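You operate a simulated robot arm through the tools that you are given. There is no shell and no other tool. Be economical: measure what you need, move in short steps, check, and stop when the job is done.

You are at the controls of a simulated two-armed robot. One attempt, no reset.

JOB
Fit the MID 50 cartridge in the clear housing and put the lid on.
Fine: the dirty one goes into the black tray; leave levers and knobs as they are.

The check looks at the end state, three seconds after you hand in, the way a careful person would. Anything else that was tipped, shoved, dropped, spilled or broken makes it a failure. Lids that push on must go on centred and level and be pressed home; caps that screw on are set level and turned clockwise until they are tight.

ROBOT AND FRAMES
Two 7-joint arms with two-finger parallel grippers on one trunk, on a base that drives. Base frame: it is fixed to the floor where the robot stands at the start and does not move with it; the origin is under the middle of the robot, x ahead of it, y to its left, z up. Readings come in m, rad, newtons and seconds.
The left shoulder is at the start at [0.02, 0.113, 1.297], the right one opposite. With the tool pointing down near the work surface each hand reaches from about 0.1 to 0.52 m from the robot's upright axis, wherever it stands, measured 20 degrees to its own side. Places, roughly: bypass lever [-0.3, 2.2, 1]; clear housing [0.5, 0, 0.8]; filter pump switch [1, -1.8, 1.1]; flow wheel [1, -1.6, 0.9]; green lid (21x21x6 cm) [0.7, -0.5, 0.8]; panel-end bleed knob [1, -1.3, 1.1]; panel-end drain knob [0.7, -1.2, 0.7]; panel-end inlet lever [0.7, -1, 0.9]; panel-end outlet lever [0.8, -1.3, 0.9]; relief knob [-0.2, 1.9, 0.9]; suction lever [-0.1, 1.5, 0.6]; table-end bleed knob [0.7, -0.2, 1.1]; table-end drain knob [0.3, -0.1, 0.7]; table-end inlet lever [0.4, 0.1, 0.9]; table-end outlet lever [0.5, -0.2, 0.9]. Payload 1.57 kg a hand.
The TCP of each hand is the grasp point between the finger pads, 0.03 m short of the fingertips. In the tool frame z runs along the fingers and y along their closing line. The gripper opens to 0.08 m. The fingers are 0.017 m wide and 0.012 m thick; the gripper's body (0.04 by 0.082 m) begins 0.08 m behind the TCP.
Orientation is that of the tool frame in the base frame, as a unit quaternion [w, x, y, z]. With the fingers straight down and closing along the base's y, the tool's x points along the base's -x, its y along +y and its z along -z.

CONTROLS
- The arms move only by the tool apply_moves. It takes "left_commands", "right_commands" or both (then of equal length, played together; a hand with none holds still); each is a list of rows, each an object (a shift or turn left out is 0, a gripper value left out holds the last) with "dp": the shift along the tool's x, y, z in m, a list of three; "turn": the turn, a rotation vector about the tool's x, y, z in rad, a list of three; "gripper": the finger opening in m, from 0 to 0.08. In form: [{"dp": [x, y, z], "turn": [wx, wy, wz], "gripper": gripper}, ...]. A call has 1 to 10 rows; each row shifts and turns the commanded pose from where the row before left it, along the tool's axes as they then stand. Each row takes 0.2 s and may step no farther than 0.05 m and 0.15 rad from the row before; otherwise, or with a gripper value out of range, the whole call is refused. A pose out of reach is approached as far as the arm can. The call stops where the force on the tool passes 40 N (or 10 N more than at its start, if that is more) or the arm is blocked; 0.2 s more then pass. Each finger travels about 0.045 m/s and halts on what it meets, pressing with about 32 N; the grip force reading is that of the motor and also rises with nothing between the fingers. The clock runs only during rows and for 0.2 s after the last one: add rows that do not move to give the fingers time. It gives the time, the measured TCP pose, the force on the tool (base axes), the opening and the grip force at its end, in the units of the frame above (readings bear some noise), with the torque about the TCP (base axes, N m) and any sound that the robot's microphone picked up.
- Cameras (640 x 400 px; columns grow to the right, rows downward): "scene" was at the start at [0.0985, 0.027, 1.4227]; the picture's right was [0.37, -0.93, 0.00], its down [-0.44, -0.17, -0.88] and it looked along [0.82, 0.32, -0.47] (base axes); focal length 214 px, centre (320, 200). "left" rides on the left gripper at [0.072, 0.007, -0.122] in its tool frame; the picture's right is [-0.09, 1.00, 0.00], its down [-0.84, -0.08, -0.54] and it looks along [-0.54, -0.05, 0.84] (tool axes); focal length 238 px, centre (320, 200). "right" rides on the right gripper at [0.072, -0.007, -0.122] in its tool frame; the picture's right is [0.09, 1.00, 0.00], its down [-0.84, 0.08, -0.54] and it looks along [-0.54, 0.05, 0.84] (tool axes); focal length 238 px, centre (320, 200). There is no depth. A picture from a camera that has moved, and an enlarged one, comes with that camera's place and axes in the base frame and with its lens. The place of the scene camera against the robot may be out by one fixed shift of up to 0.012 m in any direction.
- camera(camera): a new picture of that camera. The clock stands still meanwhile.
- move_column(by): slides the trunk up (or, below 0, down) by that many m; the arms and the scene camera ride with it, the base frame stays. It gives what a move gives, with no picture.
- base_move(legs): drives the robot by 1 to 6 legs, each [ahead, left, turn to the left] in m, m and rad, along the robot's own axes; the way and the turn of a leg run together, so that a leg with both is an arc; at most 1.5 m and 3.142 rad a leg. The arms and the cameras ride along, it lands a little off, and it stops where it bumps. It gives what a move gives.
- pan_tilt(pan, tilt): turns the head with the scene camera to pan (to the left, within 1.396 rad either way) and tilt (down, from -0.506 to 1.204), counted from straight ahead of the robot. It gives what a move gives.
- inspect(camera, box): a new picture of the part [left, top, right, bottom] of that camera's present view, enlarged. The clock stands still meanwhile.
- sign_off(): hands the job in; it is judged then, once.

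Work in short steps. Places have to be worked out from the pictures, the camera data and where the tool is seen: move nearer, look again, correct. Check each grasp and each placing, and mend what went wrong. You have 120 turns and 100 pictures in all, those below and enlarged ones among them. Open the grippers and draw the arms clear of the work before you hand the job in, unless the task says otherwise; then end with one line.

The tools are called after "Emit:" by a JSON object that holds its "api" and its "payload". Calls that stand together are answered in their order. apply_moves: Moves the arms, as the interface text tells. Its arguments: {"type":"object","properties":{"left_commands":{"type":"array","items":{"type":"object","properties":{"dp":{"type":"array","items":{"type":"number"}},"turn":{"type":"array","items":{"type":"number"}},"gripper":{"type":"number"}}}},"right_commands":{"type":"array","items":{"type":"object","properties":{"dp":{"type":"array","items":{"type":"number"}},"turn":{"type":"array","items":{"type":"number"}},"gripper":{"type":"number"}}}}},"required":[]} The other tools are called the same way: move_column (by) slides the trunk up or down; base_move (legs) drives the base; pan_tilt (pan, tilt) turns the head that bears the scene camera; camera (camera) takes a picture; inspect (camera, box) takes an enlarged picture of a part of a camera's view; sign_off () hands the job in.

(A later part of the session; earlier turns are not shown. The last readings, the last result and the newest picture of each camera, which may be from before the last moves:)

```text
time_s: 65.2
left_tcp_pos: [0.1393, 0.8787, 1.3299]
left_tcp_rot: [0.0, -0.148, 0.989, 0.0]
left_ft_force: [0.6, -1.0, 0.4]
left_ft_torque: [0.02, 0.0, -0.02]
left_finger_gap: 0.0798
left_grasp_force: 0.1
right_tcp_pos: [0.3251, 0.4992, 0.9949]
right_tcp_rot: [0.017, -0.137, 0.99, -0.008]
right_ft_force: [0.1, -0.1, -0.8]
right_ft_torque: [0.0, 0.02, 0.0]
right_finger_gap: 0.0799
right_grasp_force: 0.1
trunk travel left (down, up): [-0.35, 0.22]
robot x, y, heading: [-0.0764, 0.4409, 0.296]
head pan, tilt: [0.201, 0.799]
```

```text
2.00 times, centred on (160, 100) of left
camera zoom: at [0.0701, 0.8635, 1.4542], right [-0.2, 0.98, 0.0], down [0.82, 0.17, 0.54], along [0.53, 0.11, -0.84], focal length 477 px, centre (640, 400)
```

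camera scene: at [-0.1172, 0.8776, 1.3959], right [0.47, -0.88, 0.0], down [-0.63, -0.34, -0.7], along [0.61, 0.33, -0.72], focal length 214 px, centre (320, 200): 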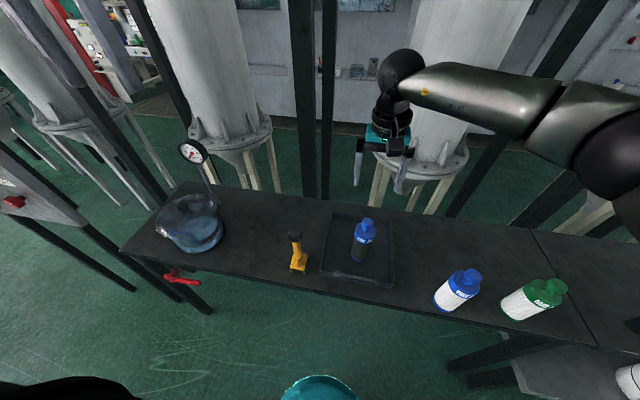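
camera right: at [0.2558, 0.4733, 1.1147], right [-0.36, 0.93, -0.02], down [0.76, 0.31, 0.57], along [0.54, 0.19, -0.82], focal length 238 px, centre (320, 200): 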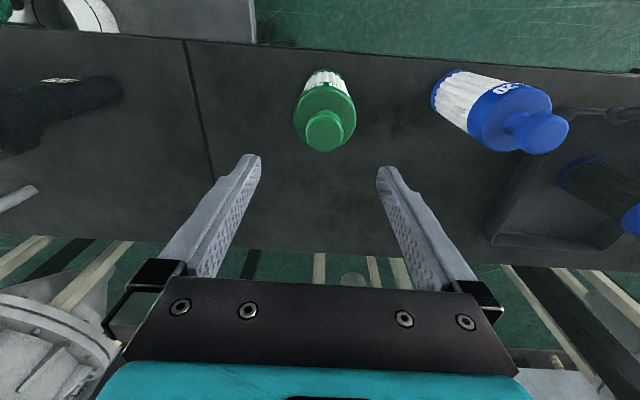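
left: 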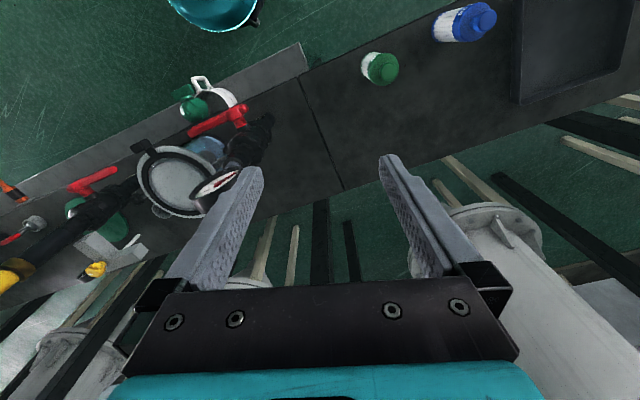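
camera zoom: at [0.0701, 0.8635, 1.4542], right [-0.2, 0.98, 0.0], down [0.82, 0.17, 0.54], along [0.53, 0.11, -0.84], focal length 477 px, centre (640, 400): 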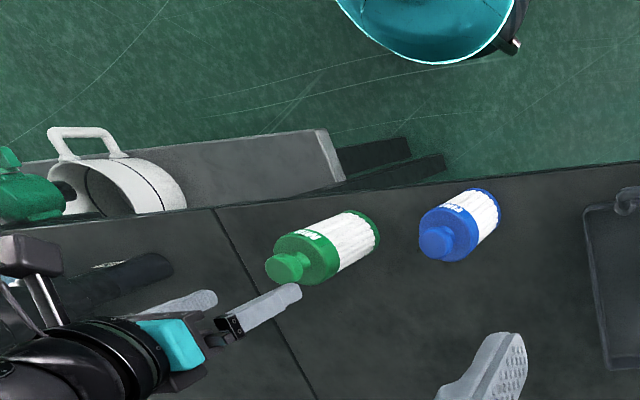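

Aligned within a few mm. I descend to about z=0.895 and close on it.

Emit:
{"api": "apply_moves", "payload": {"right_commands": [{"dp": [0.004, 0, 0.03]}, {"dp": [0, 0, 0.03]}, {"dp": [0, 0, 0.02]}, {"dp": [0, 0, 0.01]}, {"dp": [0, 0, 0.007]}, {"gripper": 0}, {}, {}, {}, {}]}}

Emit:
{"api": "apply_moves", "payload": {"right_commands": [{"dp": [0, 0, -0.01]}, {"dp": [0, 0, -0.02]}, {"dp": [0, 0, -0.03]}]}}

Emit:
{"api": "camera", "payload": {"camera": "right"}}

```text
time_s: 67.4
left_tcp_pos: [0.1397, 0.8778, 1.3317]
left_tcp_rot: [0.0, -0.147, 0.989, 0.0]
left_ft_force: [0.1, 1.0, 0.3]
left_ft_torque: [0.04, 0.0, -0.03]
left_finger_gap: 0.0801
left_grasp_force: 0.1
right_tcp_pos: [0.326, 0.4946, 0.8976]
right_tcp_rot: [0.018, -0.136, 0.991, -0.008]
right_ft_force: [-0.7, 0.7, 0.3]
right_ft_torque: [0.05, 0.0, -0.01]
right_finger_gap: 0.0613
right_grasp_force: 31.6
trunk travel left (down, up): [-0.35, 0.22]
robot x, y, heading: [-0.079, 0.4387, 0.298]
head pan, tilt: [0.201, 0.799]
```

```text
time_s: 68.2
left_tcp_pos: [0.1396, 0.8778, 1.3323]
left_tcp_rot: [0.0, -0.148, 0.989, 0.0]
left_ft_force: [-0.1, -0.7, 1.2]
left_ft_torque: [0.03, -0.01, -0.01]
left_finger_gap: 0.0801
left_grasp_force: 0.1
right_tcp_pos: [0.3218, 0.4938, 0.9578]
right_tcp_rot: [0.017, -0.137, 0.99, -0.008]
right_ft_force: [-0.5, -0.5, -2.9]
right_ft_torque: [0.0, -0.03, 0.01]
right_finger_gap: 0.0616
right_grasp_force: 32.0
trunk travel left (down, up): [-0.35, 0.22]
robot x, y, heading: [-0.0762, 0.432, 0.293]
head pan, tilt: [0.201, 0.799]
```

```text
33 pictures are left
camera right: at [0.2517, 0.4688, 1.0778], right [-0.36, 0.93, -0.02], down [0.77, 0.31, 0.57], along [0.54, 0.18, -0.82], focal length 238 px, centre (320, 200)
```

right: 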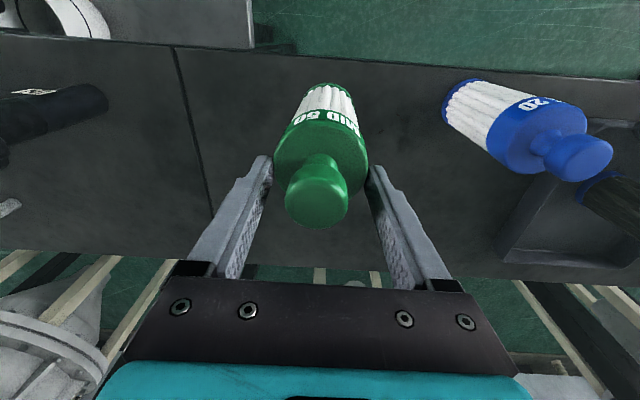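

MID 50 is firmly held. I raise it, draw it back, and drive back to the housing.

Emit:
{"api": "apply_moves", "payload": {"right_commands": [{"dp": [0, 0, -0.045]}, {"dp": [0, 0, -0.045]}, {"dp": [0, 0, -0.045]}, {"dp": [0, 0, -0.045]}, {"dp": [0, 0, -0.045]}, {"dp": [0, 0, -0.04]}, {"dp": [0.04, 0, 0]}, {"dp": [0.04, 0, 0]}, {"dp": [0.03, 0, 0]}]}}

Emit:
{"api": "base_move", "payload": {"legs": [[0, -0.565, 0.005], [0.02, 0, 0]]}}

Emit:
{"api": "camera", "payload": {"camera": "right"}}

```text
time_s: 70.2
left_tcp_pos: [0.1391, 0.8789, 1.3323]
left_tcp_rot: [0.0, -0.148, 0.989, 0.001]
left_ft_force: [-0.3, -1.0, -0.2]
left_ft_torque: [0.0, -0.02, -0.01]
left_finger_gap: 0.08
left_grasp_force: 0.0
right_tcp_pos: [0.2081, 0.4685, 1.2199]
right_tcp_rot: [0.017, -0.136, 0.991, -0.008]
right_ft_force: [0.2, 0.0, -2.0]
right_ft_torque: [0.01, -0.03, 0.03]
right_finger_gap: 0.0613
right_grasp_force: 31.5
trunk travel left (down, up): [-0.35, 0.22]
robot x, y, heading: [-0.0819, 0.437, 0.293]
head pan, tilt: [0.201, 0.799]
```

```text
time_s: 73.9
left_tcp_pos: [0.3264, 0.3361, 1.3321]
left_tcp_rot: [0.0, -0.144, 0.99, 0.0]
left_ft_force: [-0.1, 0.4, -0.8]
left_ft_torque: [0.0, 0.06, 0.0]
left_finger_gap: 0.0799
left_grasp_force: 0.2
right_tcp_pos: [0.3908, -0.0733, 1.2193]
right_tcp_rot: [0.017, -0.133, 0.991, -0.008]
right_ft_force: [0.4, 0.1, -2.2]
right_ft_torque: [0.01, 0.01, 0.03]
right_finger_gap: 0.0612
right_grasp_force: 31.7
trunk travel left (down, up): [-0.35, 0.22]
robot x, y, heading: [0.1061, -0.1025, 0.289]
head pan, tilt: [0.201, 0.799]
```

```text
32 pictures are left
camera right: at [0.3207, -0.0983, 1.339], right [-0.35, 0.94, -0.02], down [0.77, 0.3, 0.57], along [0.54, 0.18, -0.82], focal length 238 px, centre (320, 200)
```

right: 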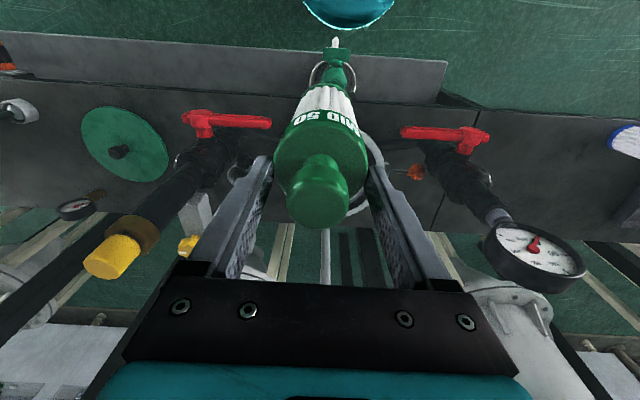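

I move over the housing's centre (0.527, -0.008) at height and check the alignment.

Emit:
{"api": "apply_moves", "payload": {"right_commands": [{"dp": [-0.037, 0.007, 0]}, {"dp": [-0.037, 0.007, 0]}, {"dp": [-0.037, 0.007, 0]}, {"dp": [-0.037, 0.006, 0]}, {}]}}

Emit:
{"api": "camera", "payload": {"camera": "right"}}

Emit:
{"api": "inspect", "payload": {"camera": "left", "box": [0, 0, 320, 200]}}

```text
time_s: 75.1
left_tcp_pos: [0.3249, 0.3361, 1.332]
left_tcp_rot: [0.001, -0.144, 0.99, 0.0]
left_ft_force: [0.4, -0.5, 0.6]
left_ft_torque: [0.02, -0.02, 0.02]
left_finger_gap: 0.0799
left_grasp_force: 0.0
right_tcp_pos: [0.5297, -0.0087, 1.2236]
right_tcp_rot: [0.017, -0.134, 0.991, -0.008]
right_ft_force: [0.1, 0.1, -2.2]
right_ft_torque: [0.0, -0.01, 0.02]
right_finger_gap: 0.0611
right_grasp_force: 32.2
trunk travel left (down, up): [-0.35, 0.22]
robot x, y, heading: [0.1029, -0.1016, 0.291]
head pan, tilt: [0.201, 0.799]
```

```text
31 pictures are left
camera right: at [0.4579, -0.034, 1.3429], right [-0.35, 0.94, -0.02], down [0.77, 0.3, 0.57], along [0.54, 0.18, -0.82], focal length 238 px, centre (320, 200)
```

right: 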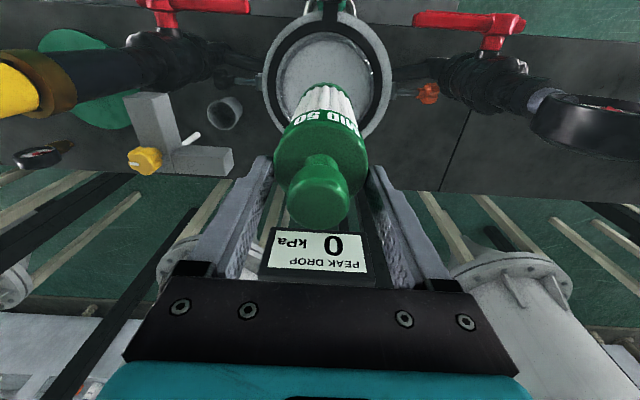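

```text
2.00 times, centred on (160, 100) of left
camera zoom: at [0.2554, 0.3218, 1.4544], right [-0.19, 0.98, 0.0], down [0.82, 0.16, 0.54], along [0.53, 0.11, -0.84], focal length 477 px, centre (640, 400)
```

zoom: 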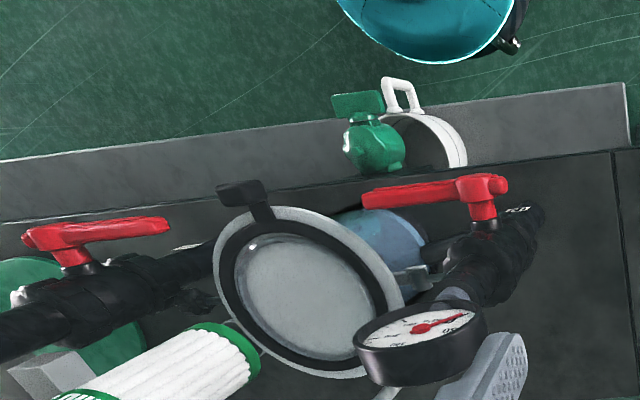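

Alignment is within about 4 mm; I trim it (back 4 mm, left 3 mm) and lower into the housing, slower toward the seat.

Emit:
{"api": "apply_moves", "payload": {"right_commands": [{"dp": [0.004, 0.003, 0.03]}, {"dp": [0, 0, 0.04]}, {"dp": [0, 0, 0.04]}, {"dp": [0, 0, 0.03]}, {"dp": [0, 0, 0.03]}, {"dp": [0, 0, 0.025]}, {"dp": [0, 0, 0.025]}, {"dp": [0, 0, 0.02]}]}}

Emit:
{"api": "camera", "payload": {"camera": "right"}}

```text
time_s: 76.9
left_tcp_pos: [0.3248, 0.3373, 1.3315]
left_tcp_rot: [0.0, -0.144, 0.99, -0.001]
left_ft_force: [0.1, -0.7, 0.0]
left_ft_torque: [0.02, 0.03, 0.02]
left_finger_gap: 0.0798
left_grasp_force: 0.0
right_tcp_pos: [0.5309, -0.0113, 0.9834]
right_tcp_rot: [0.016, -0.133, 0.991, -0.009]
right_ft_force: [0.6, -0.3, -2.5]
right_ft_torque: [0.01, 0.01, 0.01]
right_finger_gap: 0.0614
right_grasp_force: 31.9
trunk travel left (down, up): [-0.35, 0.22]
robot x, y, heading: [0.106, -0.1059, 0.292]
head pan, tilt: [0.201, 0.799]
```

```text
29 pictures are left
camera right: at [0.4607, -0.0351, 1.103], right [-0.35, 0.94, -0.02], down [0.77, 0.3, 0.57], along [0.54, 0.18, -0.82], focal length 238 px, centre (320, 200)
```

right: 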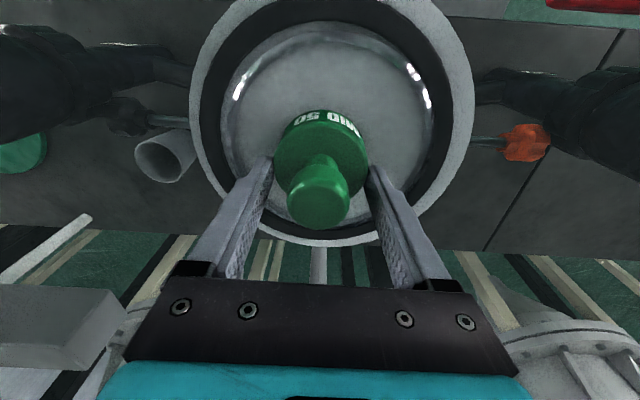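

The descent drifted a few mm because the tool is slightly tilted. I correct back 6 mm and left 6 mm, then lower gently to the seat.

Emit:
{"api": "apply_moves", "payload": {"right_commands": [{"dp": [0.0065, 0.006, 0]}, {"dp": [0, 0, 0.015]}, {"dp": [0, 0, 0.015]}, {"dp": [0, 0, 0.012]}, {"dp": [0, 0, 0.01]}, {"dp": [0, 0, 0.006]}, {"dp": [0, 0, 0.004]}, {"dp": [0, 0, 0.003]}]}}

```text
time_s: 78.7
left_tcp_pos: [0.3255, 0.3375, 1.3322]
left_tcp_rot: [0.0, -0.144, 0.99, 0.0]
left_ft_force: [-0.1, 0.4, 0.5]
left_ft_torque: [-0.01, 0.02, 0.01]
left_finger_gap: 0.0799
left_grasp_force: 0.0
right_tcp_pos: [0.5248, -0.0064, 0.9183]
right_tcp_rot: [0.018, -0.133, 0.991, -0.008]
right_ft_force: [5.8, 1.4, 0.4]
right_ft_torque: [0.21, -0.92, 0.03]
right_finger_gap: 0.0608
right_grasp_force: 31.7
trunk travel left (down, up): [-0.35, 0.22]
robot x, y, heading: [0.1041, -0.1051, 0.289]
head pan, tilt: [0.201, 0.799]
```

Side load of about 6 N forward — the foot is guided by a seat. I give 2 mm forward and continue down.

Emit:
{"api": "apply_moves", "payload": {"right_commands": [{"dp": [-0.002, 0, 0]}, {"dp": [0, 0, 0.002]}, {"dp": [0, 0, 0.002]}, {"dp": [0, 0, 0.002]}]}}

```text
time_s: 79.7
left_tcp_pos: [0.3253, 0.3368, 1.3316]
left_tcp_rot: [0.0, -0.143, 0.99, 0.0]
left_ft_force: [-0.7, 0.3, -0.3]
left_ft_torque: [0.0, 0.04, 0.0]
left_finger_gap: 0.08
left_grasp_force: 0.1
right_tcp_pos: [0.5259, -0.0062, 0.9133]
right_tcp_rot: [0.015, -0.133, 0.991, -0.009]
right_ft_force: [0.2, -0.8, 0.3]
right_ft_torque: [-0.06, -0.12, 0.05]
right_finger_gap: 0.0608
right_grasp_force: 32.6
trunk travel left (down, up): [-0.35, 0.22]
robot x, y, heading: [0.1032, -0.1013, 0.284]
head pan, tilt: [0.201, 0.799]
```

Load is gone and the cartridge's weight seems borne. I press a little further to confirm it is bottomed.

Emit:
{"api": "apply_moves", "payload": {"right_commands": [{"dp": [0, 0, 0.003]}, {"dp": [0, 0, 0.003]}, {"dp": [0, 0, 0.003]}]}}

```text
time_s: 80.5
left_tcp_pos: [0.323, 0.3363, 1.3329]
left_tcp_rot: [0.001, -0.143, 0.99, 0.0]
left_ft_force: [0.6, 0.4, 1.1]
left_ft_torque: [0.01, 0.02, -0.01]
left_finger_gap: 0.08
left_grasp_force: 0.0
right_tcp_pos: [0.5256, -0.0065, 0.9064]
right_tcp_rot: [0.019, -0.133, 0.991, -0.007]
right_ft_force: [-2.6, -4.2, 22.5]
right_ft_torque: [-0.07, 0.8, 0.17]
right_finger_gap: 0.0611
right_grasp_force: 32.0
trunk travel left (down, up): [-0.35, 0.22]
robot x, y, heading: [0.1013, -0.1053, 0.288]
head pan, tilt: [0.201, 0.799]
```

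Emit:
{"api": "apply_moves", "payload": {"right_commands": [{"dp": [0, 0, 0.003]}, {"dp": [0, 0, 0.002]}]}}

Emit:
{"api": "apply_moves", "payload": {"right_commands": [{"dp": [0, 0, -0.004]}, {"gripper": 0.08}, {}, {}, {"dp": [0, 0, -0.02]}, {"dp": [0, 0, -0.03]}, {"dp": [0, 0, -0.045]}, {"dp": [0.03, 0, -0.03]}, {"dp": [0.045, 0, 0]}, {"dp": [0.045, 0, 0]}]}}

Emit:
{"api": "inspect", "payload": {"camera": "left", "box": [70, 80, 250, 200]}}

Emit:
{"api": "camera", "payload": {"camera": "right"}}

```text
time_s: 81.1
left_tcp_pos: [0.3236, 0.3364, 1.3321]
left_tcp_rot: [0.001, -0.143, 0.99, 0.001]
left_ft_force: [0.7, 0.9, -0.7]
left_ft_torque: [0.01, 0.01, -0.03]
left_finger_gap: 0.08
left_grasp_force: 0.0
right_tcp_pos: [0.5283, -0.0071, 0.9009]
right_tcp_rot: [0.02, -0.132, 0.991, -0.006]
right_ft_force: [0.5, -2.4, 25.9]
right_ft_torque: [0.39, -0.05, 0.12]
right_finger_gap: 0.0611
right_grasp_force: 31.7
trunk travel left (down, up): [-0.35, 0.22]
robot x, y, heading: [0.1033, -0.1044, 0.29]
head pan, tilt: [0.201, 0.799]
```

```text
time_s: 83.3
left_tcp_pos: [0.3241, 0.3383, 1.3329]
left_tcp_rot: [0.001, -0.143, 0.99, 0.0]
left_ft_force: [-0.5, -0.3, -0.8]
left_ft_torque: [-0.02, -0.01, 0.03]
left_finger_gap: 0.08
left_grasp_force: 0.0
right_tcp_pos: [0.4049, -0.0395, 1.0244]
right_tcp_rot: [0.018, -0.132, 0.991, -0.009]
right_ft_force: [0.4, 0.1, -0.4]
right_ft_torque: [-0.01, 0.01, -0.02]
right_finger_gap: 0.0801
right_grasp_force: 0.2
trunk travel left (down, up): [-0.35, 0.22]
robot x, y, heading: [0.1012, -0.1018, 0.29]
head pan, tilt: [0.201, 0.799]
```

```text
3.33 times, centred on (160, 140) of left
camera zoom: at [0.255, 0.322, 1.4544], right [-0.19, 0.98, 0.0], down [0.82, 0.16, 0.54], along [0.53, 0.11, -0.84], focal length 794 px, centre (853, 400)
```

zoom: 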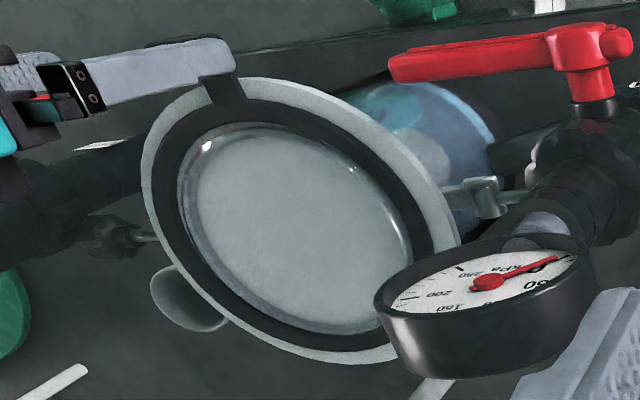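

```text
27 pictures are left
camera right: at [0.3345, -0.064, 1.1428], right [-0.35, 0.94, -0.02], down [0.77, 0.3, 0.57], along [0.54, 0.18, -0.82], focal length 238 px, centre (320, 200)
```

right: 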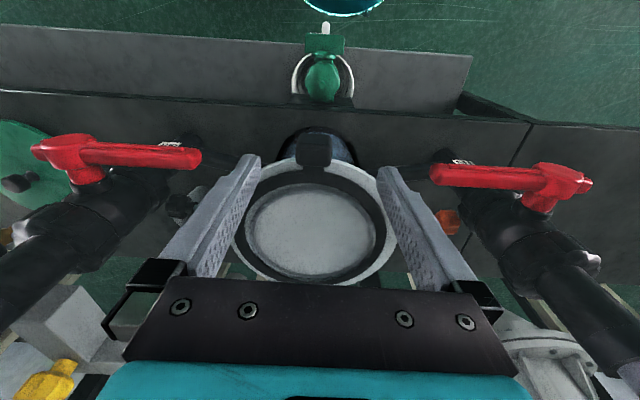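

The cartridge is in and below the surface. I take the low side view to check it is upright and at the same height as the old one.

Emit:
{"api": "apply_moves", "payload": {"right_commands": [{"dp": [0.032, -0.008, 0]}, {"dp": [0.032, -0.008, 0.01]}, {"dp": [0, 0, 0.03]}, {"dp": [0, 0, 0.03], "turn": [0, -0.14, 0]}, {"turn": [0, -0.14, 0]}, {"turn": [0, -0.14, 0]}, {"turn": [0, -0.14, 0]}]}}

Emit:
{"api": "inspect", "payload": {"camera": "right", "box": [225, 90, 385, 260]}}

```text
time_s: 84.9
left_tcp_pos: [0.3248, 0.3368, 1.3308]
left_tcp_rot: [0.0, -0.143, 0.99, 0.0]
left_ft_force: [-0.1, 1.0, -0.7]
left_ft_torque: [0.0, 0.0, -0.02]
left_finger_gap: 0.0801
left_grasp_force: 0.2
right_tcp_pos: [0.3505, -0.0708, 0.9502]
right_tcp_rot: [0.291, -0.129, 0.947, 0.029]
right_ft_force: [0.4, -0.3, -0.3]
right_ft_torque: [-0.03, -0.01, 0.01]
right_finger_gap: 0.0799
right_grasp_force: 0.0
trunk travel left (down, up): [-0.35, 0.22]
robot x, y, heading: [0.1043, -0.1021, 0.287]
head pan, tilt: [0.201, 0.799]
```

```text
2.35 times, centred on (305, 175) of right
camera zoom: at [0.2299, -0.1095, 1.0124], right [-0.33, 0.94, -0.07], down [0.35, 0.19, 0.92], along [0.87, 0.28, -0.4], focal length 561 px, centre (355, 259)
```

zoom: 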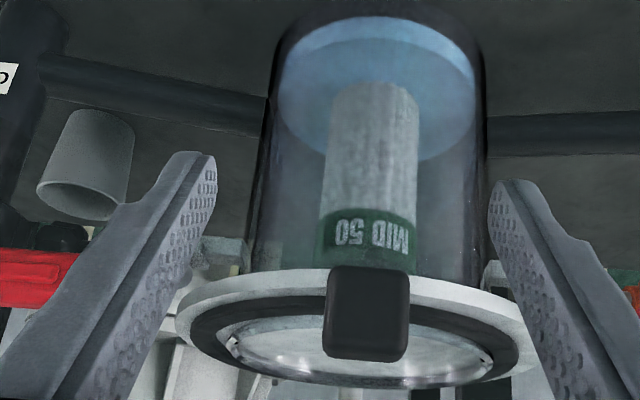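

MID 50 stands upright in the seat at the same height as the old one. Now I raise the hand, level it, and drive right to the green lid.

Emit:
{"api": "apply_moves", "payload": {"right_commands": [{"turn": [0, 0.14, 0]}, {"turn": [0, 0.14, 0]}, {"turn": [0, 0.14, 0]}, {"turn": [0, 0.14, 0], "dp": [0, 0, -0.045]}, {"dp": [0, 0, -0.045]}, {"dp": [-0.02, 0, -0.045]}, {"dp": [-0.02, 0, -0.045]}, {"dp": [-0.01, 0, -0.045]}]}}

Emit:
{"api": "base_move", "payload": {"legs": [[-0.02, 0, 0], [0, -0.52, 0]]}}

Emit:
{"api": "camera", "payload": {"camera": "right"}}

```text
time_s: 86.7
left_tcp_pos: [0.325, 0.3373, 1.3318]
left_tcp_rot: [-0.001, -0.144, 0.99, 0.001]
left_ft_force: [0.1, -0.1, 0.3]
left_ft_torque: [-0.02, 0.02, 0.05]
left_finger_gap: 0.0799
left_grasp_force: 0.1
right_tcp_pos: [0.3864, -0.0546, 1.1783]
right_tcp_rot: [0.017, -0.133, 0.991, -0.009]
right_ft_force: [-0.6, -0.7, -0.3]
right_ft_torque: [-0.02, 0.01, -0.01]
right_finger_gap: 0.08
right_grasp_force: 0.1
trunk travel left (down, up): [-0.35, 0.22]
robot x, y, heading: [0.1031, -0.1005, 0.29]
head pan, tilt: [0.201, 0.799]
```

```text
time_s: 90.1
left_tcp_pos: [0.4531, -0.1667, 1.3323]
left_tcp_rot: [0.0, -0.143, 0.99, 0.0]
left_ft_force: [0.1, 0.7, -0.1]
left_ft_torque: [0.02, 0.03, 0.02]
left_finger_gap: 0.08
left_grasp_force: 0.0
right_tcp_pos: [0.5151, -0.556, 1.1785]
right_tcp_rot: [0.017, -0.131, 0.991, -0.007]
right_ft_force: [-0.1, 0.7, 0.4]
right_ft_torque: [0.01, 0.01, 0.01]
right_finger_gap: 0.08
right_grasp_force: 0.2
trunk travel left (down, up): [-0.35, 0.22]
robot x, y, heading: [0.2312, -0.6053, 0.287]
head pan, tilt: [0.201, 0.799]
```

```text
25 pictures are left
camera right: at [0.4448, -0.5807, 1.2982], right [-0.35, 0.94, -0.02], down [0.77, 0.3, 0.57], along [0.54, 0.18, -0.82], focal length 238 px, centre (320, 200)
```

right: 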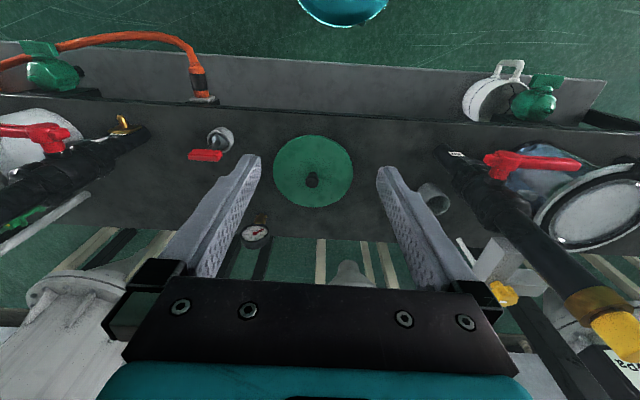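

Emit:
{"api": "inspect", "payload": {"camera": "right", "box": [260, 125, 366, 217]}}

```text
4.35 times, centred on (313, 171) of right
camera zoom: at [0.4448, -0.5807, 1.2982], right [-0.35, 0.94, -0.02], down [0.77, 0.3, 0.57], along [0.54, 0.18, -0.82], focal length 1036 px, centre (350, 326)
```

zoom: 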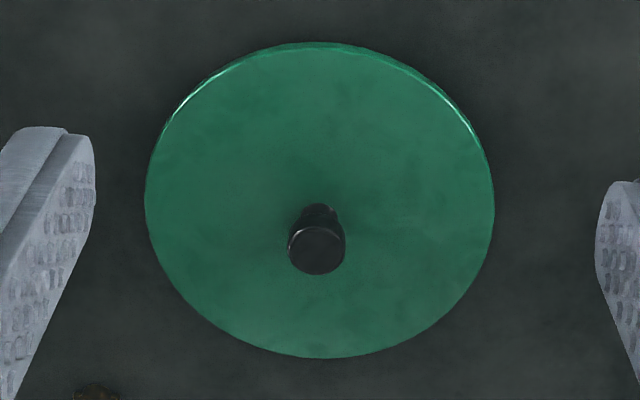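

The lid is a plain disc with a mushroom knob at about (0.709, -0.513). I straighten the tool's 2° tilt, move above and come down to 0.90 to check.

Emit:
{"api": "apply_moves", "payload": {"right_commands": [{"turn": [-0.018, 0.032, 0]}, {"dp": [-0.045, -0.002, 0]}, {"dp": [-0.045, -0.002, 0]}, {"dp": [-0.045, -0.002, 0]}, {"dp": [-0.045, -0.002, 0]}, {"dp": [-0.018, -0.001, 0.03], "gripper": 0.06}, {"dp": [0, 0, 0.045]}, {"dp": [0, 0, 0.045]}, {"dp": [0, 0, 0.045]}, {"dp": [0, 0, 0.045]}]}}

Emit:
{"api": "apply_moves", "payload": {"right_commands": [{"dp": [0, 0, 0.04]}, {"dp": [0, 0, 0.03]}]}}

Emit:
{"api": "camera", "payload": {"camera": "right"}}

```text
time_s: 92.3
left_tcp_pos: [0.4531, -0.1638, 1.3325]
left_tcp_rot: [0.0, -0.143, 0.99, 0.0]
left_ft_force: [0.1, -0.3, 0.4]
left_ft_torque: [-0.01, -0.01, -0.02]
left_finger_gap: 0.0799
left_grasp_force: 0.1
right_tcp_pos: [0.7108, -0.5123, 0.9684]
right_tcp_rot: [0.0, -0.132, 0.991, 0.0]
right_ft_force: [-0.1, -0.1, 0.0]
right_ft_torque: [0.0, -0.01, 0.03]
right_finger_gap: 0.0599
right_grasp_force: 0.1
trunk travel left (down, up): [-0.35, 0.22]
robot x, y, heading: [0.2301, -0.6034, 0.286]
head pan, tilt: [0.201, 0.799]
```

```text
time_s: 92.9
left_tcp_pos: [0.4529, -0.1638, 1.3315]
left_tcp_rot: [-0.001, -0.143, 0.99, 0.0]
left_ft_force: [0.6, -0.8, 0.7]
left_ft_torque: [-0.01, -0.01, -0.02]
left_finger_gap: 0.0801
left_grasp_force: 0.2
right_tcp_pos: [0.7107, -0.511, 0.895]
right_tcp_rot: [0.0, -0.131, 0.991, -0.002]
right_ft_force: [-0.1, -0.8, 0.1]
right_ft_torque: [-0.01, 0.0, 0.01]
right_finger_gap: 0.06
right_grasp_force: 0.1
trunk travel left (down, up): [-0.35, 0.22]
robot x, y, heading: [0.2287, -0.6024, 0.285]
head pan, tilt: [0.201, 0.799]
```

```text
23 pictures are left
camera right: at [0.6444, -0.5363, 1.0179], right [-0.35, 0.94, 0.0], down [0.79, 0.29, 0.54], along [0.51, 0.19, -0.84], focal length 238 px, centre (320, 200)
```

right: 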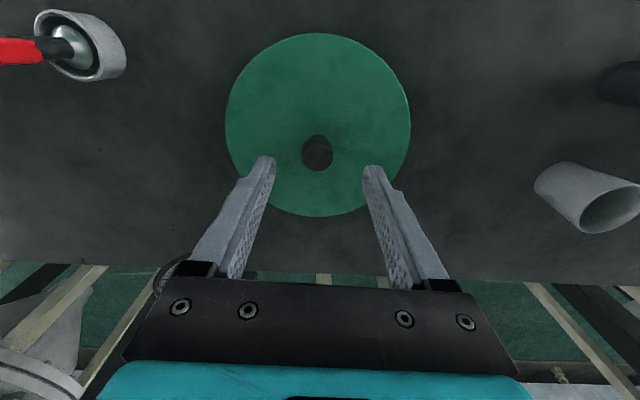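

Knob is right between the fingers. I lower to z≈0.84 and grip it.

Emit:
{"api": "apply_moves", "payload": {"right_commands": [{"dp": [-0.001, -0.002, 0.02]}, {"dp": [0, 0, 0.02]}, {"dp": [0, 0, 0.008]}, {"dp": [0, 0, 0.006]}, {"gripper": 0.0}, {}, {}, {}, {}]}}

Emit:
{"api": "camera", "payload": {"camera": "right"}}

```text
time_s: 94.9
left_tcp_pos: [0.4526, -0.1649, 1.332]
left_tcp_rot: [0.0, -0.142, 0.99, 0.0]
left_ft_force: [0.3, -0.6, -0.2]
left_ft_torque: [0.0, 0.01, 0.03]
left_finger_gap: 0.08
left_grasp_force: 0.1
right_tcp_pos: [0.7105, -0.5137, 0.8445]
right_tcp_rot: [0.0, -0.132, 0.991, -0.001]
right_ft_force: [0.3, 0.1, 0.9]
right_ft_torque: [0.04, 0.0, 0.01]
right_finger_gap: 0.0
right_grasp_force: 21.2
trunk travel left (down, up): [-0.35, 0.22]
robot x, y, heading: [0.2288, -0.6065, 0.283]
head pan, tilt: [0.201, 0.799]
```

```text
22 pictures are left
camera right: at [0.6447, -0.54, 0.9662], right [-0.35, 0.94, 0.0], down [0.79, 0.29, 0.54], along [0.51, 0.19, -0.84], focal length 238 px, centre (320, 200)
```

right: 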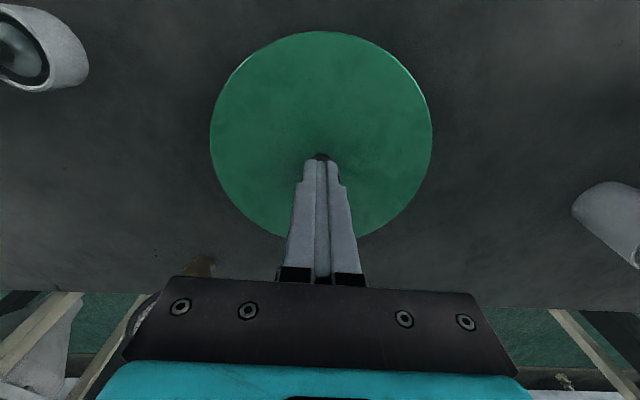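

The fingers closed above the knob, so it is lower (top ≈0.80–0.81) and about 1.5 cm further ahead. I rise, open, shift and come down again.

Emit:
{"api": "apply_moves", "payload": {"right_commands": [{"dp": [0, 0, -0.03], "gripper": 0.06}, {}, {}, {"dp": [-0.015, 0.001, 0]}, {"dp": [0, 0, 0.02]}]}}

Emit:
{"api": "inspect", "payload": {"camera": "right", "box": [220, 90, 420, 230]}}

```text
time_s: 96.1
left_tcp_pos: [0.4525, -0.1644, 1.3309]
left_tcp_rot: [0.0, -0.143, 0.99, 0.0]
left_ft_force: [1.0, 1.0, 0.0]
left_ft_torque: [0.01, 0.01, -0.01]
left_finger_gap: 0.0799
left_grasp_force: 0.0
right_tcp_pos: [0.7261, -0.5087, 0.8538]
right_tcp_rot: [0.0, -0.131, 0.991, -0.001]
right_ft_force: [0.5, 0.3, 0.2]
right_ft_torque: [-0.01, 0.01, 0.0]
right_finger_gap: 0.0599
right_grasp_force: 0.1
trunk travel left (down, up): [-0.35, 0.22]
robot x, y, heading: [0.2326, -0.6025, 0.285]
head pan, tilt: [0.201, 0.799]
```

```text
2.86 times, centred on (320, 160) of right
camera zoom: at [0.6593, -0.5341, 0.9766], right [-0.35, 0.94, 0.0], down [0.79, 0.29, 0.54], along [0.51, 0.19, -0.84], focal length 681 px, centre (320, 314)
```

zoom: 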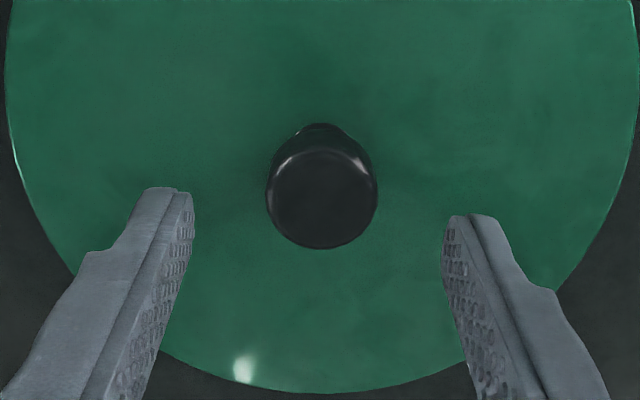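

Emit:
{"api": "apply_moves", "payload": {"right_commands": [{"dp": [-0.002, 0, 0.02]}, {"dp": [0, 0, 0.008]}, {"dp": [0, 0, 0.006]}, {"dp": [0, 0, 0.005]}, {"gripper": 0.0}, {}, {}, {}, {}]}}

```text
time_s: 98.1
left_tcp_pos: [0.4533, -0.1659, 1.3317]
left_tcp_rot: [0.0, -0.143, 0.99, 0.0]
left_ft_force: [-0.3, -1.0, -0.2]
left_ft_torque: [-0.04, -0.02, 0.02]
left_finger_gap: 0.0801
left_grasp_force: 0.0
right_tcp_pos: [0.7215, -0.513, 0.8157]
right_tcp_rot: [-0.001, -0.132, 0.991, -0.002]
right_ft_force: [-0.5, 1.0, -0.2]
right_ft_torque: [0.12, 0.09, 0.0]
right_finger_gap: 0.0302
right_grasp_force: 32.1
right hand out of reach, approached as far as the arm can: row 3
trunk travel left (down, up): [-0.35, 0.22]
robot x, y, heading: [0.2328, -0.6039, 0.283]
head pan, tilt: [0.201, 0.799]
```

Knob gripped at 30 mm, near the reach limit. I lift a little, pull back, and look.

Emit:
{"api": "apply_moves", "payload": {"right_commands": [{"dp": [0, 0, -0.01]}, {"dp": [0, 0, -0.02]}, {"dp": [0.03, 0, -0.03]}, {"dp": [0.03, 0, -0.03]}, {"dp": [0, 0, -0.045]}, {"dp": [0, 0, -0.045]}]}}

Emit:
{"api": "camera", "payload": {"camera": "right"}}

Emit:
{"api": "camera", "payload": {"camera": "scene"}}

```text
time_s: 99.5
left_tcp_pos: [0.4523, -0.165, 1.3312]
left_tcp_rot: [0.0, -0.143, 0.99, 0.0]
left_ft_force: [0.0, -0.3, -0.2]
left_ft_torque: [0.07, 0.0, -0.01]
left_finger_gap: 0.0798
left_grasp_force: 0.0
right_tcp_pos: [0.664, -0.528, 0.9949]
right_tcp_rot: [-0.001, -0.131, 0.991, -0.002]
right_ft_force: [0.1, -0.3, -3.9]
right_ft_torque: [-0.03, 0.02, 0.02]
right_finger_gap: 0.0296
right_grasp_force: 32.3
trunk travel left (down, up): [-0.35, 0.22]
robot x, y, heading: [0.2328, -0.6041, 0.283]
head pan, tilt: [0.201, 0.799]
```

```text
20 pictures are left
camera right: at [0.5979, -0.553, 1.1177], right [-0.35, 0.94, 0.0], down [0.79, 0.29, 0.54], along [0.51, 0.19, -0.84], focal length 238 px, centre (320, 200)
```

right: 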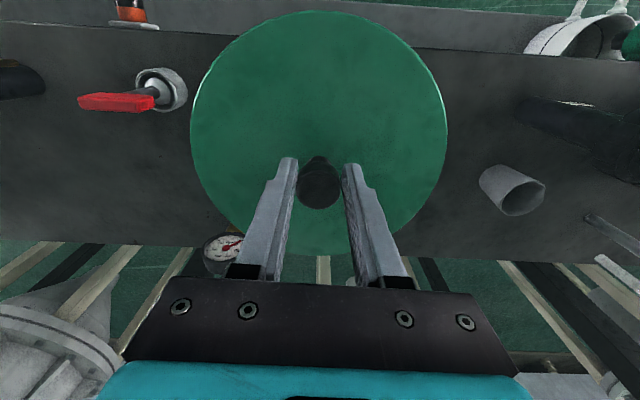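

```text
19 pictures are left
camera scene: at [0.3153, -0.5698, 1.3958], right [0.47, -0.88, 0.0], down [-0.63, -0.33, -0.7], along [0.62, 0.33, -0.72], focal length 214 px, centre (320, 200)
```

scene: 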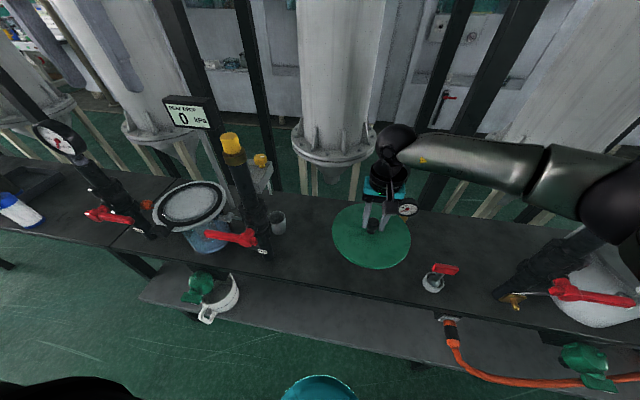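

The lid is held level by its knob. I raise and retract it, and drive back to the housing.

Emit:
{"api": "apply_moves", "payload": {"right_commands": [{"dp": [0.01, 0, -0.045]}, {"dp": [0.02, 0, -0.045]}, {"dp": [0.03, 0, -0.035]}, {"dp": [0.03, 0, -0.035]}, {"dp": [0.035, 0, -0.03]}, {"dp": [0.04, 0, 0]}, {"dp": [0.02, 0, 0]}]}}

Emit:
{"api": "base_move", "payload": {"legs": [[0, 0.52, 0.01], [0.02, 0, 0]]}}

Emit:
{"api": "camera", "payload": {"camera": "scene"}}

```text
time_s: 101.1
left_tcp_pos: [0.4522, -0.165, 1.3309]
left_tcp_rot: [0.001, -0.142, 0.99, 0.0]
left_ft_force: [-0.5, 0.0, -0.3]
left_ft_torque: [-0.03, 0.01, 0.04]
left_finger_gap: 0.0799
left_grasp_force: 0.1
right_tcp_pos: [0.4845, -0.5765, 1.1848]
right_tcp_rot: [0.0, -0.131, 0.991, -0.001]
right_ft_force: [0.5, 0.3, -3.7]
right_ft_torque: [-0.02, 0.04, -0.03]
right_finger_gap: 0.0299
right_grasp_force: 32.1
trunk travel left (down, up): [-0.35, 0.22]
robot x, y, heading: [0.2289, -0.6017, 0.287]
head pan, tilt: [0.201, 0.799]
```

```text
time_s: 104.5
left_tcp_pos: [0.3243, 0.3395, 1.3303]
left_tcp_rot: [0.0, -0.143, 0.99, 0.0]
left_ft_force: [0.2, 0.0, -0.7]
left_ft_torque: [-0.04, 0.01, 0.01]
left_finger_gap: 0.0796
left_grasp_force: 0.1
right_tcp_pos: [0.3583, -0.0723, 1.1863]
right_tcp_rot: [-0.001, -0.133, 0.991, -0.001]
right_ft_force: [0.4, 1.2, -3.1]
right_ft_torque: [-0.05, 0.1, 0.01]
right_finger_gap: 0.0298
right_grasp_force: 32.2
trunk travel left (down, up): [-0.35, 0.22]
robot x, y, heading: [0.1051, -0.0995, 0.287]
head pan, tilt: [0.201, 0.799]
```

```text
18 pictures are left
camera scene: at [0.1893, -0.0657, 1.3957], right [0.47, -0.88, 0.0], down [-0.63, -0.34, -0.7], along [0.61, 0.33, -0.72], focal length 214 px, centre (320, 200)
```

scene: 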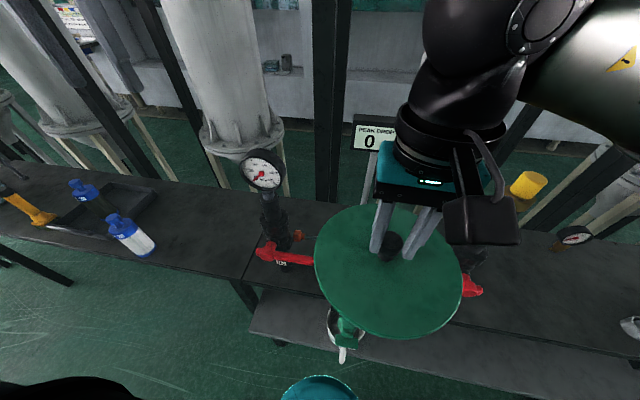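

Now I extend over the housing and lower partway, then check with the left camera.

Emit:
{"api": "apply_moves", "payload": {"right_commands": [{"dp": [-0.044, 0.0045, 0]}, {"dp": [-0.044, 0.0045, 0]}, {"dp": [-0.044, 0.0045, 0]}, {"dp": [-0.0425, 0.004, 0]}, {"dp": [0, 0, 0.04]}, {"dp": [0, 0, 0.04]}, {"dp": [0, 0, 0.02]}, {}]}}

Emit:
{"api": "inspect", "payload": {"camera": "left", "box": [30, 40, 270, 200]}}

Emit:
{"api": "inspect", "payload": {"camera": "scene", "box": [280, 180, 460, 310]}}

```text
time_s: 106.3
left_tcp_pos: [0.3235, 0.3385, 1.331]
left_tcp_rot: [-0.001, -0.143, 0.99, -0.001]
left_ft_force: [-0.4, 0.4, 0.4]
left_ft_torque: [0.03, 0.01, -0.01]
left_finger_gap: 0.0801
left_grasp_force: 0.0
right_tcp_pos: [0.5226, -0.0085, 1.0852]
right_tcp_rot: [0.001, -0.133, 0.991, -0.001]
right_ft_force: [-0.2, 1.1, -3.4]
right_ft_torque: [-0.04, 0.05, 0.0]
right_finger_gap: 0.0296
right_grasp_force: 32.1
trunk travel left (down, up): [-0.35, 0.22]
robot x, y, heading: [0.1038, -0.1015, 0.289]
head pan, tilt: [0.201, 0.799]
```

```text
2.50 times, centred on (150, 120) of left
camera zoom: at [0.2549, 0.3245, 1.4542], right [-0.2, 0.98, 0.0], down [0.82, 0.16, 0.54], along [0.53, 0.11, -0.84], focal length 596 px, centre (745, 400)
```

zoom: 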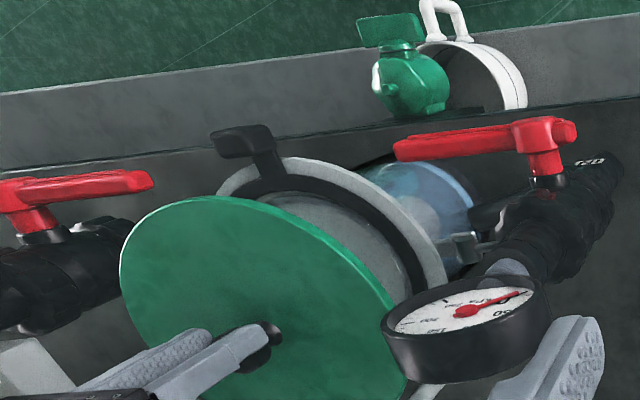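

```text
3.08 times, centred on (370, 245) of scene
camera zoom: at [0.1882, -0.0661, 1.3958], right [0.47, -0.88, 0.0], down [-0.63, -0.34, -0.7], along [0.62, 0.33, -0.72], focal length 660 px, centre (166, 62)
```

zoom: 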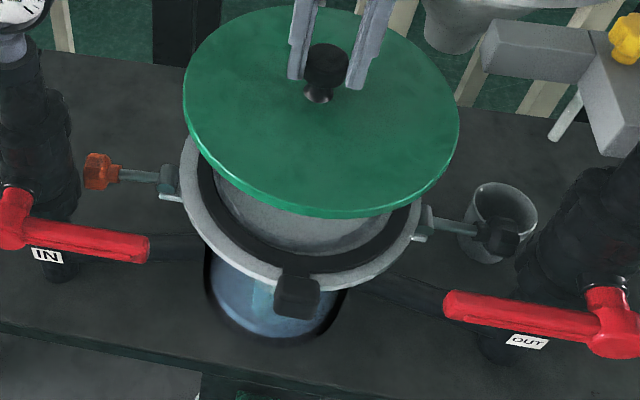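

Looks aligned so far. I lower to 1.03 and look again before contact.

Emit:
{"api": "apply_moves", "payload": {"right_commands": [{"dp": [0, 0, 0.02]}, {"dp": [0, 0, 0.02]}, {"dp": [0, 0, 0.015]}, {}]}}

Emit:
{"api": "inspect", "payload": {"camera": "scene", "box": [290, 200, 430, 300]}}

Emit:
{"api": "inspect", "payload": {"camera": "left", "box": [60, 70, 220, 190]}}

```text
time_s: 107.3
left_tcp_pos: [0.3251, 0.3394, 1.3313]
left_tcp_rot: [0.0, -0.143, 0.99, 0.0]
left_ft_force: [0.3, -0.3, 0.4]
left_ft_torque: [-0.01, -0.02, 0.03]
left_finger_gap: 0.0801
left_grasp_force: 0.0
right_tcp_pos: [0.5221, -0.0093, 1.0307]
right_tcp_rot: [0.0, -0.134, 0.991, -0.001]
right_ft_force: [0.5, -0.2, -3.1]
right_ft_torque: [0.02, 0.05, 0.02]
right_finger_gap: 0.0296
right_grasp_force: 31.8
trunk travel left (down, up): [-0.35, 0.22]
robot x, y, heading: [0.1032, -0.1039, 0.286]
head pan, tilt: [0.201, 0.799]
```

```text
4.00 times, centred on (360, 250) of scene
camera zoom: at [0.1882, -0.0661, 1.3958], right [0.47, -0.88, 0.0], down [-0.63, -0.34, -0.7], along [0.62, 0.33, -0.72], focal length 858 px, centre (160, 0)
```

zoom: 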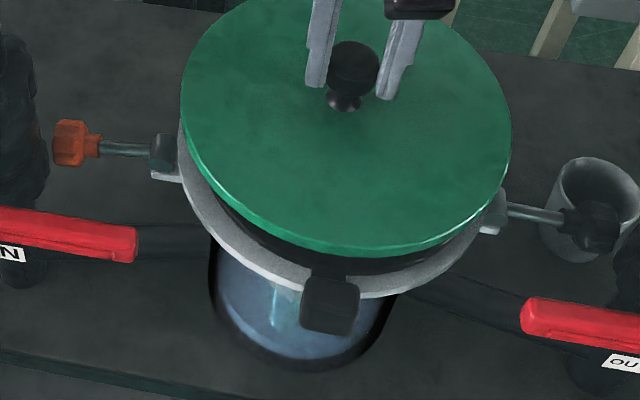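

```text
3.33 times, centred on (140, 130) of left
camera zoom: at [0.2549, 0.3244, 1.4542], right [-0.2, 0.98, 0.0], down [0.82, 0.16, 0.54], along [0.53, 0.11, -0.84], focal length 794 px, centre (920, 433)
```

zoom: 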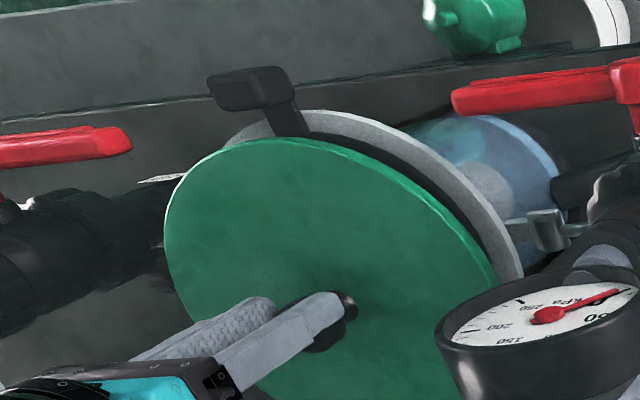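

Lateral alignment is within ~2 mm. I lower in small steps to contact.

Emit:
{"api": "apply_moves", "payload": {"right_commands": [{"dp": [0, 0, 0.008]}, {"dp": [0, 0, 0.006]}, {"dp": [0, 0, 0.006]}, {"dp": [0, 0, 0.005]}, {"dp": [0, 0, 0.005]}, {}]}}

Emit:
{"api": "inspect", "payload": {"camera": "scene", "box": [290, 200, 430, 300]}}

```text
time_s: 108.7
left_tcp_pos: [0.3239, 0.3385, 1.3323]
left_tcp_rot: [0.0, -0.144, 0.99, 0.0]
left_ft_force: [0.3, -0.7, 0.4]
left_ft_torque: [0.0, 0.03, 0.0]
left_finger_gap: 0.0799
left_grasp_force: 0.0
right_tcp_pos: [0.5219, -0.0084, 0.9997]
right_tcp_rot: [0.0, -0.134, 0.991, -0.002]
right_ft_force: [0.5, 0.4, 0.0]
right_ft_torque: [0.01, 0.01, -0.02]
right_finger_gap: 0.0
right_grasp_force: 21.7
trunk travel left (down, up): [-0.35, 0.22]
robot x, y, heading: [0.1067, -0.0972, 0.28]
head pan, tilt: [0.201, 0.799]
```

```text
4.00 times, centred on (360, 250) of scene
camera zoom: at [0.1883, -0.0659, 1.3958], right [0.47, -0.88, 0.0], down [-0.63, -0.34, -0.7], along [0.62, 0.33, -0.72], focal length 858 px, centre (160, 0)
```

zoom: 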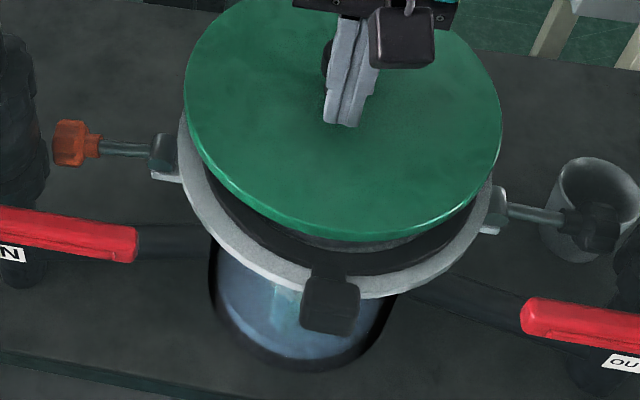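

The knob squeezed out of the grip on contact; the lid now rests on the housing, shifted a bit to the back. I rise straight up and look.

Emit:
{"api": "apply_moves", "payload": {"right_commands": [{"dp": [0, 0, -0.04]}, {"dp": [0, 0, -0.045]}, {"dp": [0.045, 0, -0.03]}, {"dp": [0.045, 0, -0.01], "gripper": 0.06}, {"dp": [0.02, 0, 0]}]}}

Emit:
{"api": "camera", "payload": {"camera": "right"}}

Emit:
{"api": "inspect", "payload": {"camera": "left", "box": [60, 70, 220, 190]}}

```text
refused: row 3 steps farther than a row can; nothing moved
```

```text
12 pictures are left
camera right: at [0.4551, -0.034, 1.1215], right [-0.35, 0.94, 0.0], down [0.79, 0.3, 0.54], along [0.51, 0.19, -0.84], focal length 238 px, centre (320, 200)
```

right: 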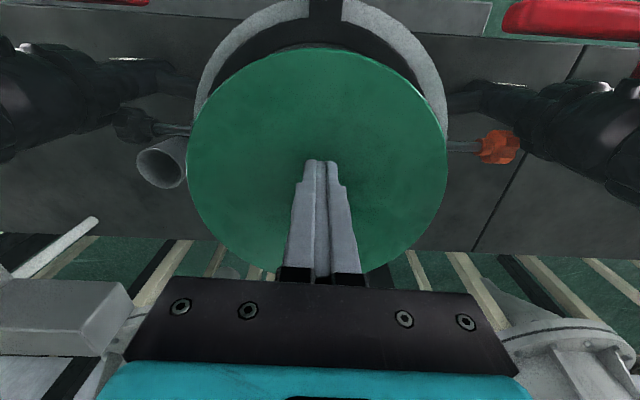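

```text
3.33 times, centred on (140, 130) of left
camera zoom: at [0.255, 0.3246, 1.4541], right [-0.2, 0.98, 0.0], down [0.82, 0.16, 0.54], along [0.53, 0.11, -0.84], focal length 794 px, centre (920, 433)
```

zoom: 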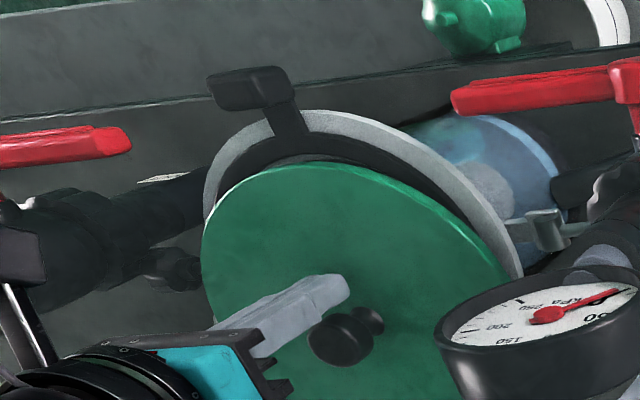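

The lid sits about 3 cm too far back, resting on the gasket. I rise, open, move over the knob and check before regripping.

Emit:
{"api": "apply_moves", "payload": {"right_commands": [{"dp": [0, 0, -0.04]}, {"dp": [0, 0, -0.03], "gripper": 0.06}, {"dp": [-0.025, 0, 0]}, {"dp": [-0.009, 0, 0]}, {}]}}

Emit:
{"api": "camera", "payload": {"camera": "right"}}

```text
time_s: 109.9
left_tcp_pos: [0.3246, 0.339, 1.3308]
left_tcp_rot: [0.0, -0.143, 0.99, 0.0]
left_ft_force: [0.4, 0.5, 0.8]
left_ft_torque: [-0.01, -0.01, 0.02]
left_finger_gap: 0.0798
left_grasp_force: 0.1
right_tcp_pos: [0.5543, 0.0015, 1.0707]
right_tcp_rot: [0.0, -0.133, 0.991, -0.002]
right_ft_force: [-0.1, -0.3, -0.3]
right_ft_torque: [0.01, -0.01, 0.01]
right_finger_gap: 0.0599
right_grasp_force: 0.0
trunk travel left (down, up): [-0.35, 0.22]
robot x, y, heading: [0.1052, -0.1017, 0.284]
head pan, tilt: [0.201, 0.799]
```

```text
10 pictures are left
camera right: at [0.4884, -0.0246, 1.1925], right [-0.35, 0.94, 0.0], down [0.79, 0.3, 0.54], along [0.51, 0.19, -0.84], focal length 238 px, centre (320, 200)
```

right: 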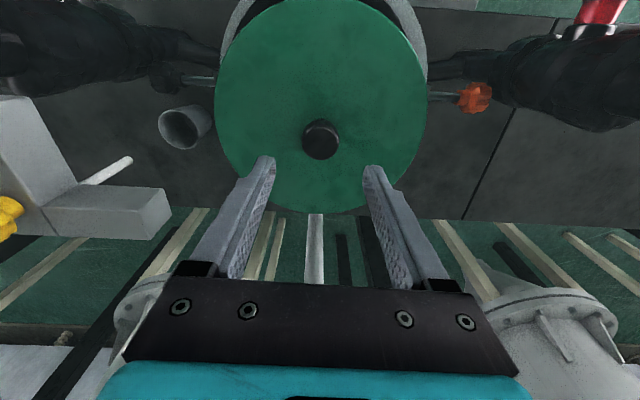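

The knob is at about (0.548, -0.002, 1.0). I move back 6 mm, lower until near the lid's top, and close.

Emit:
{"api": "apply_moves", "payload": {"right_commands": [{"dp": [0.006, -0.001, 0.03]}, {"dp": [0, 0, 0.03]}, {"dp": [0, 0, 0.01]}, {"dp": [0, 0, 0.005]}, {"dp": [0, 0, 0.004]}, {}]}}

Emit:
{"api": "inspect", "payload": {"camera": "right", "box": [230, 110, 410, 230]}}

```text
time_s: 111.3
left_tcp_pos: [0.3243, 0.3393, 1.3303]
left_tcp_rot: [0.0, -0.144, 0.99, 0.0]
left_ft_force: [-0.2, 0.1, 0.1]
left_ft_torque: [0.01, 0.02, -0.02]
left_finger_gap: 0.0801
left_grasp_force: 0.0
right_tcp_pos: [0.5463, -0.0024, 0.9904]
right_tcp_rot: [0.0, -0.133, 0.991, 0.0]
right_ft_force: [0.7, 0.3, 0.0]
right_ft_torque: [0.01, 0.01, 0.03]
right_finger_gap: 0.0597
right_grasp_force: 0.0
trunk travel left (down, up): [-0.35, 0.22]
robot x, y, heading: [0.1032, -0.0991, 0.287]
head pan, tilt: [0.201, 0.799]
```

```text
3.33 times, centred on (320, 170) of right
camera zoom: at [0.4813, -0.0279, 1.1124], right [-0.35, 0.94, 0.0], down [0.79, 0.3, 0.54], along [0.51, 0.19, -0.84], focal length 794 px, centre (320, 300)
```

zoom: 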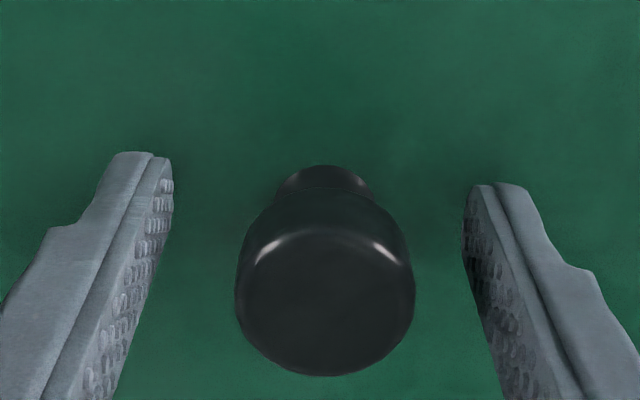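

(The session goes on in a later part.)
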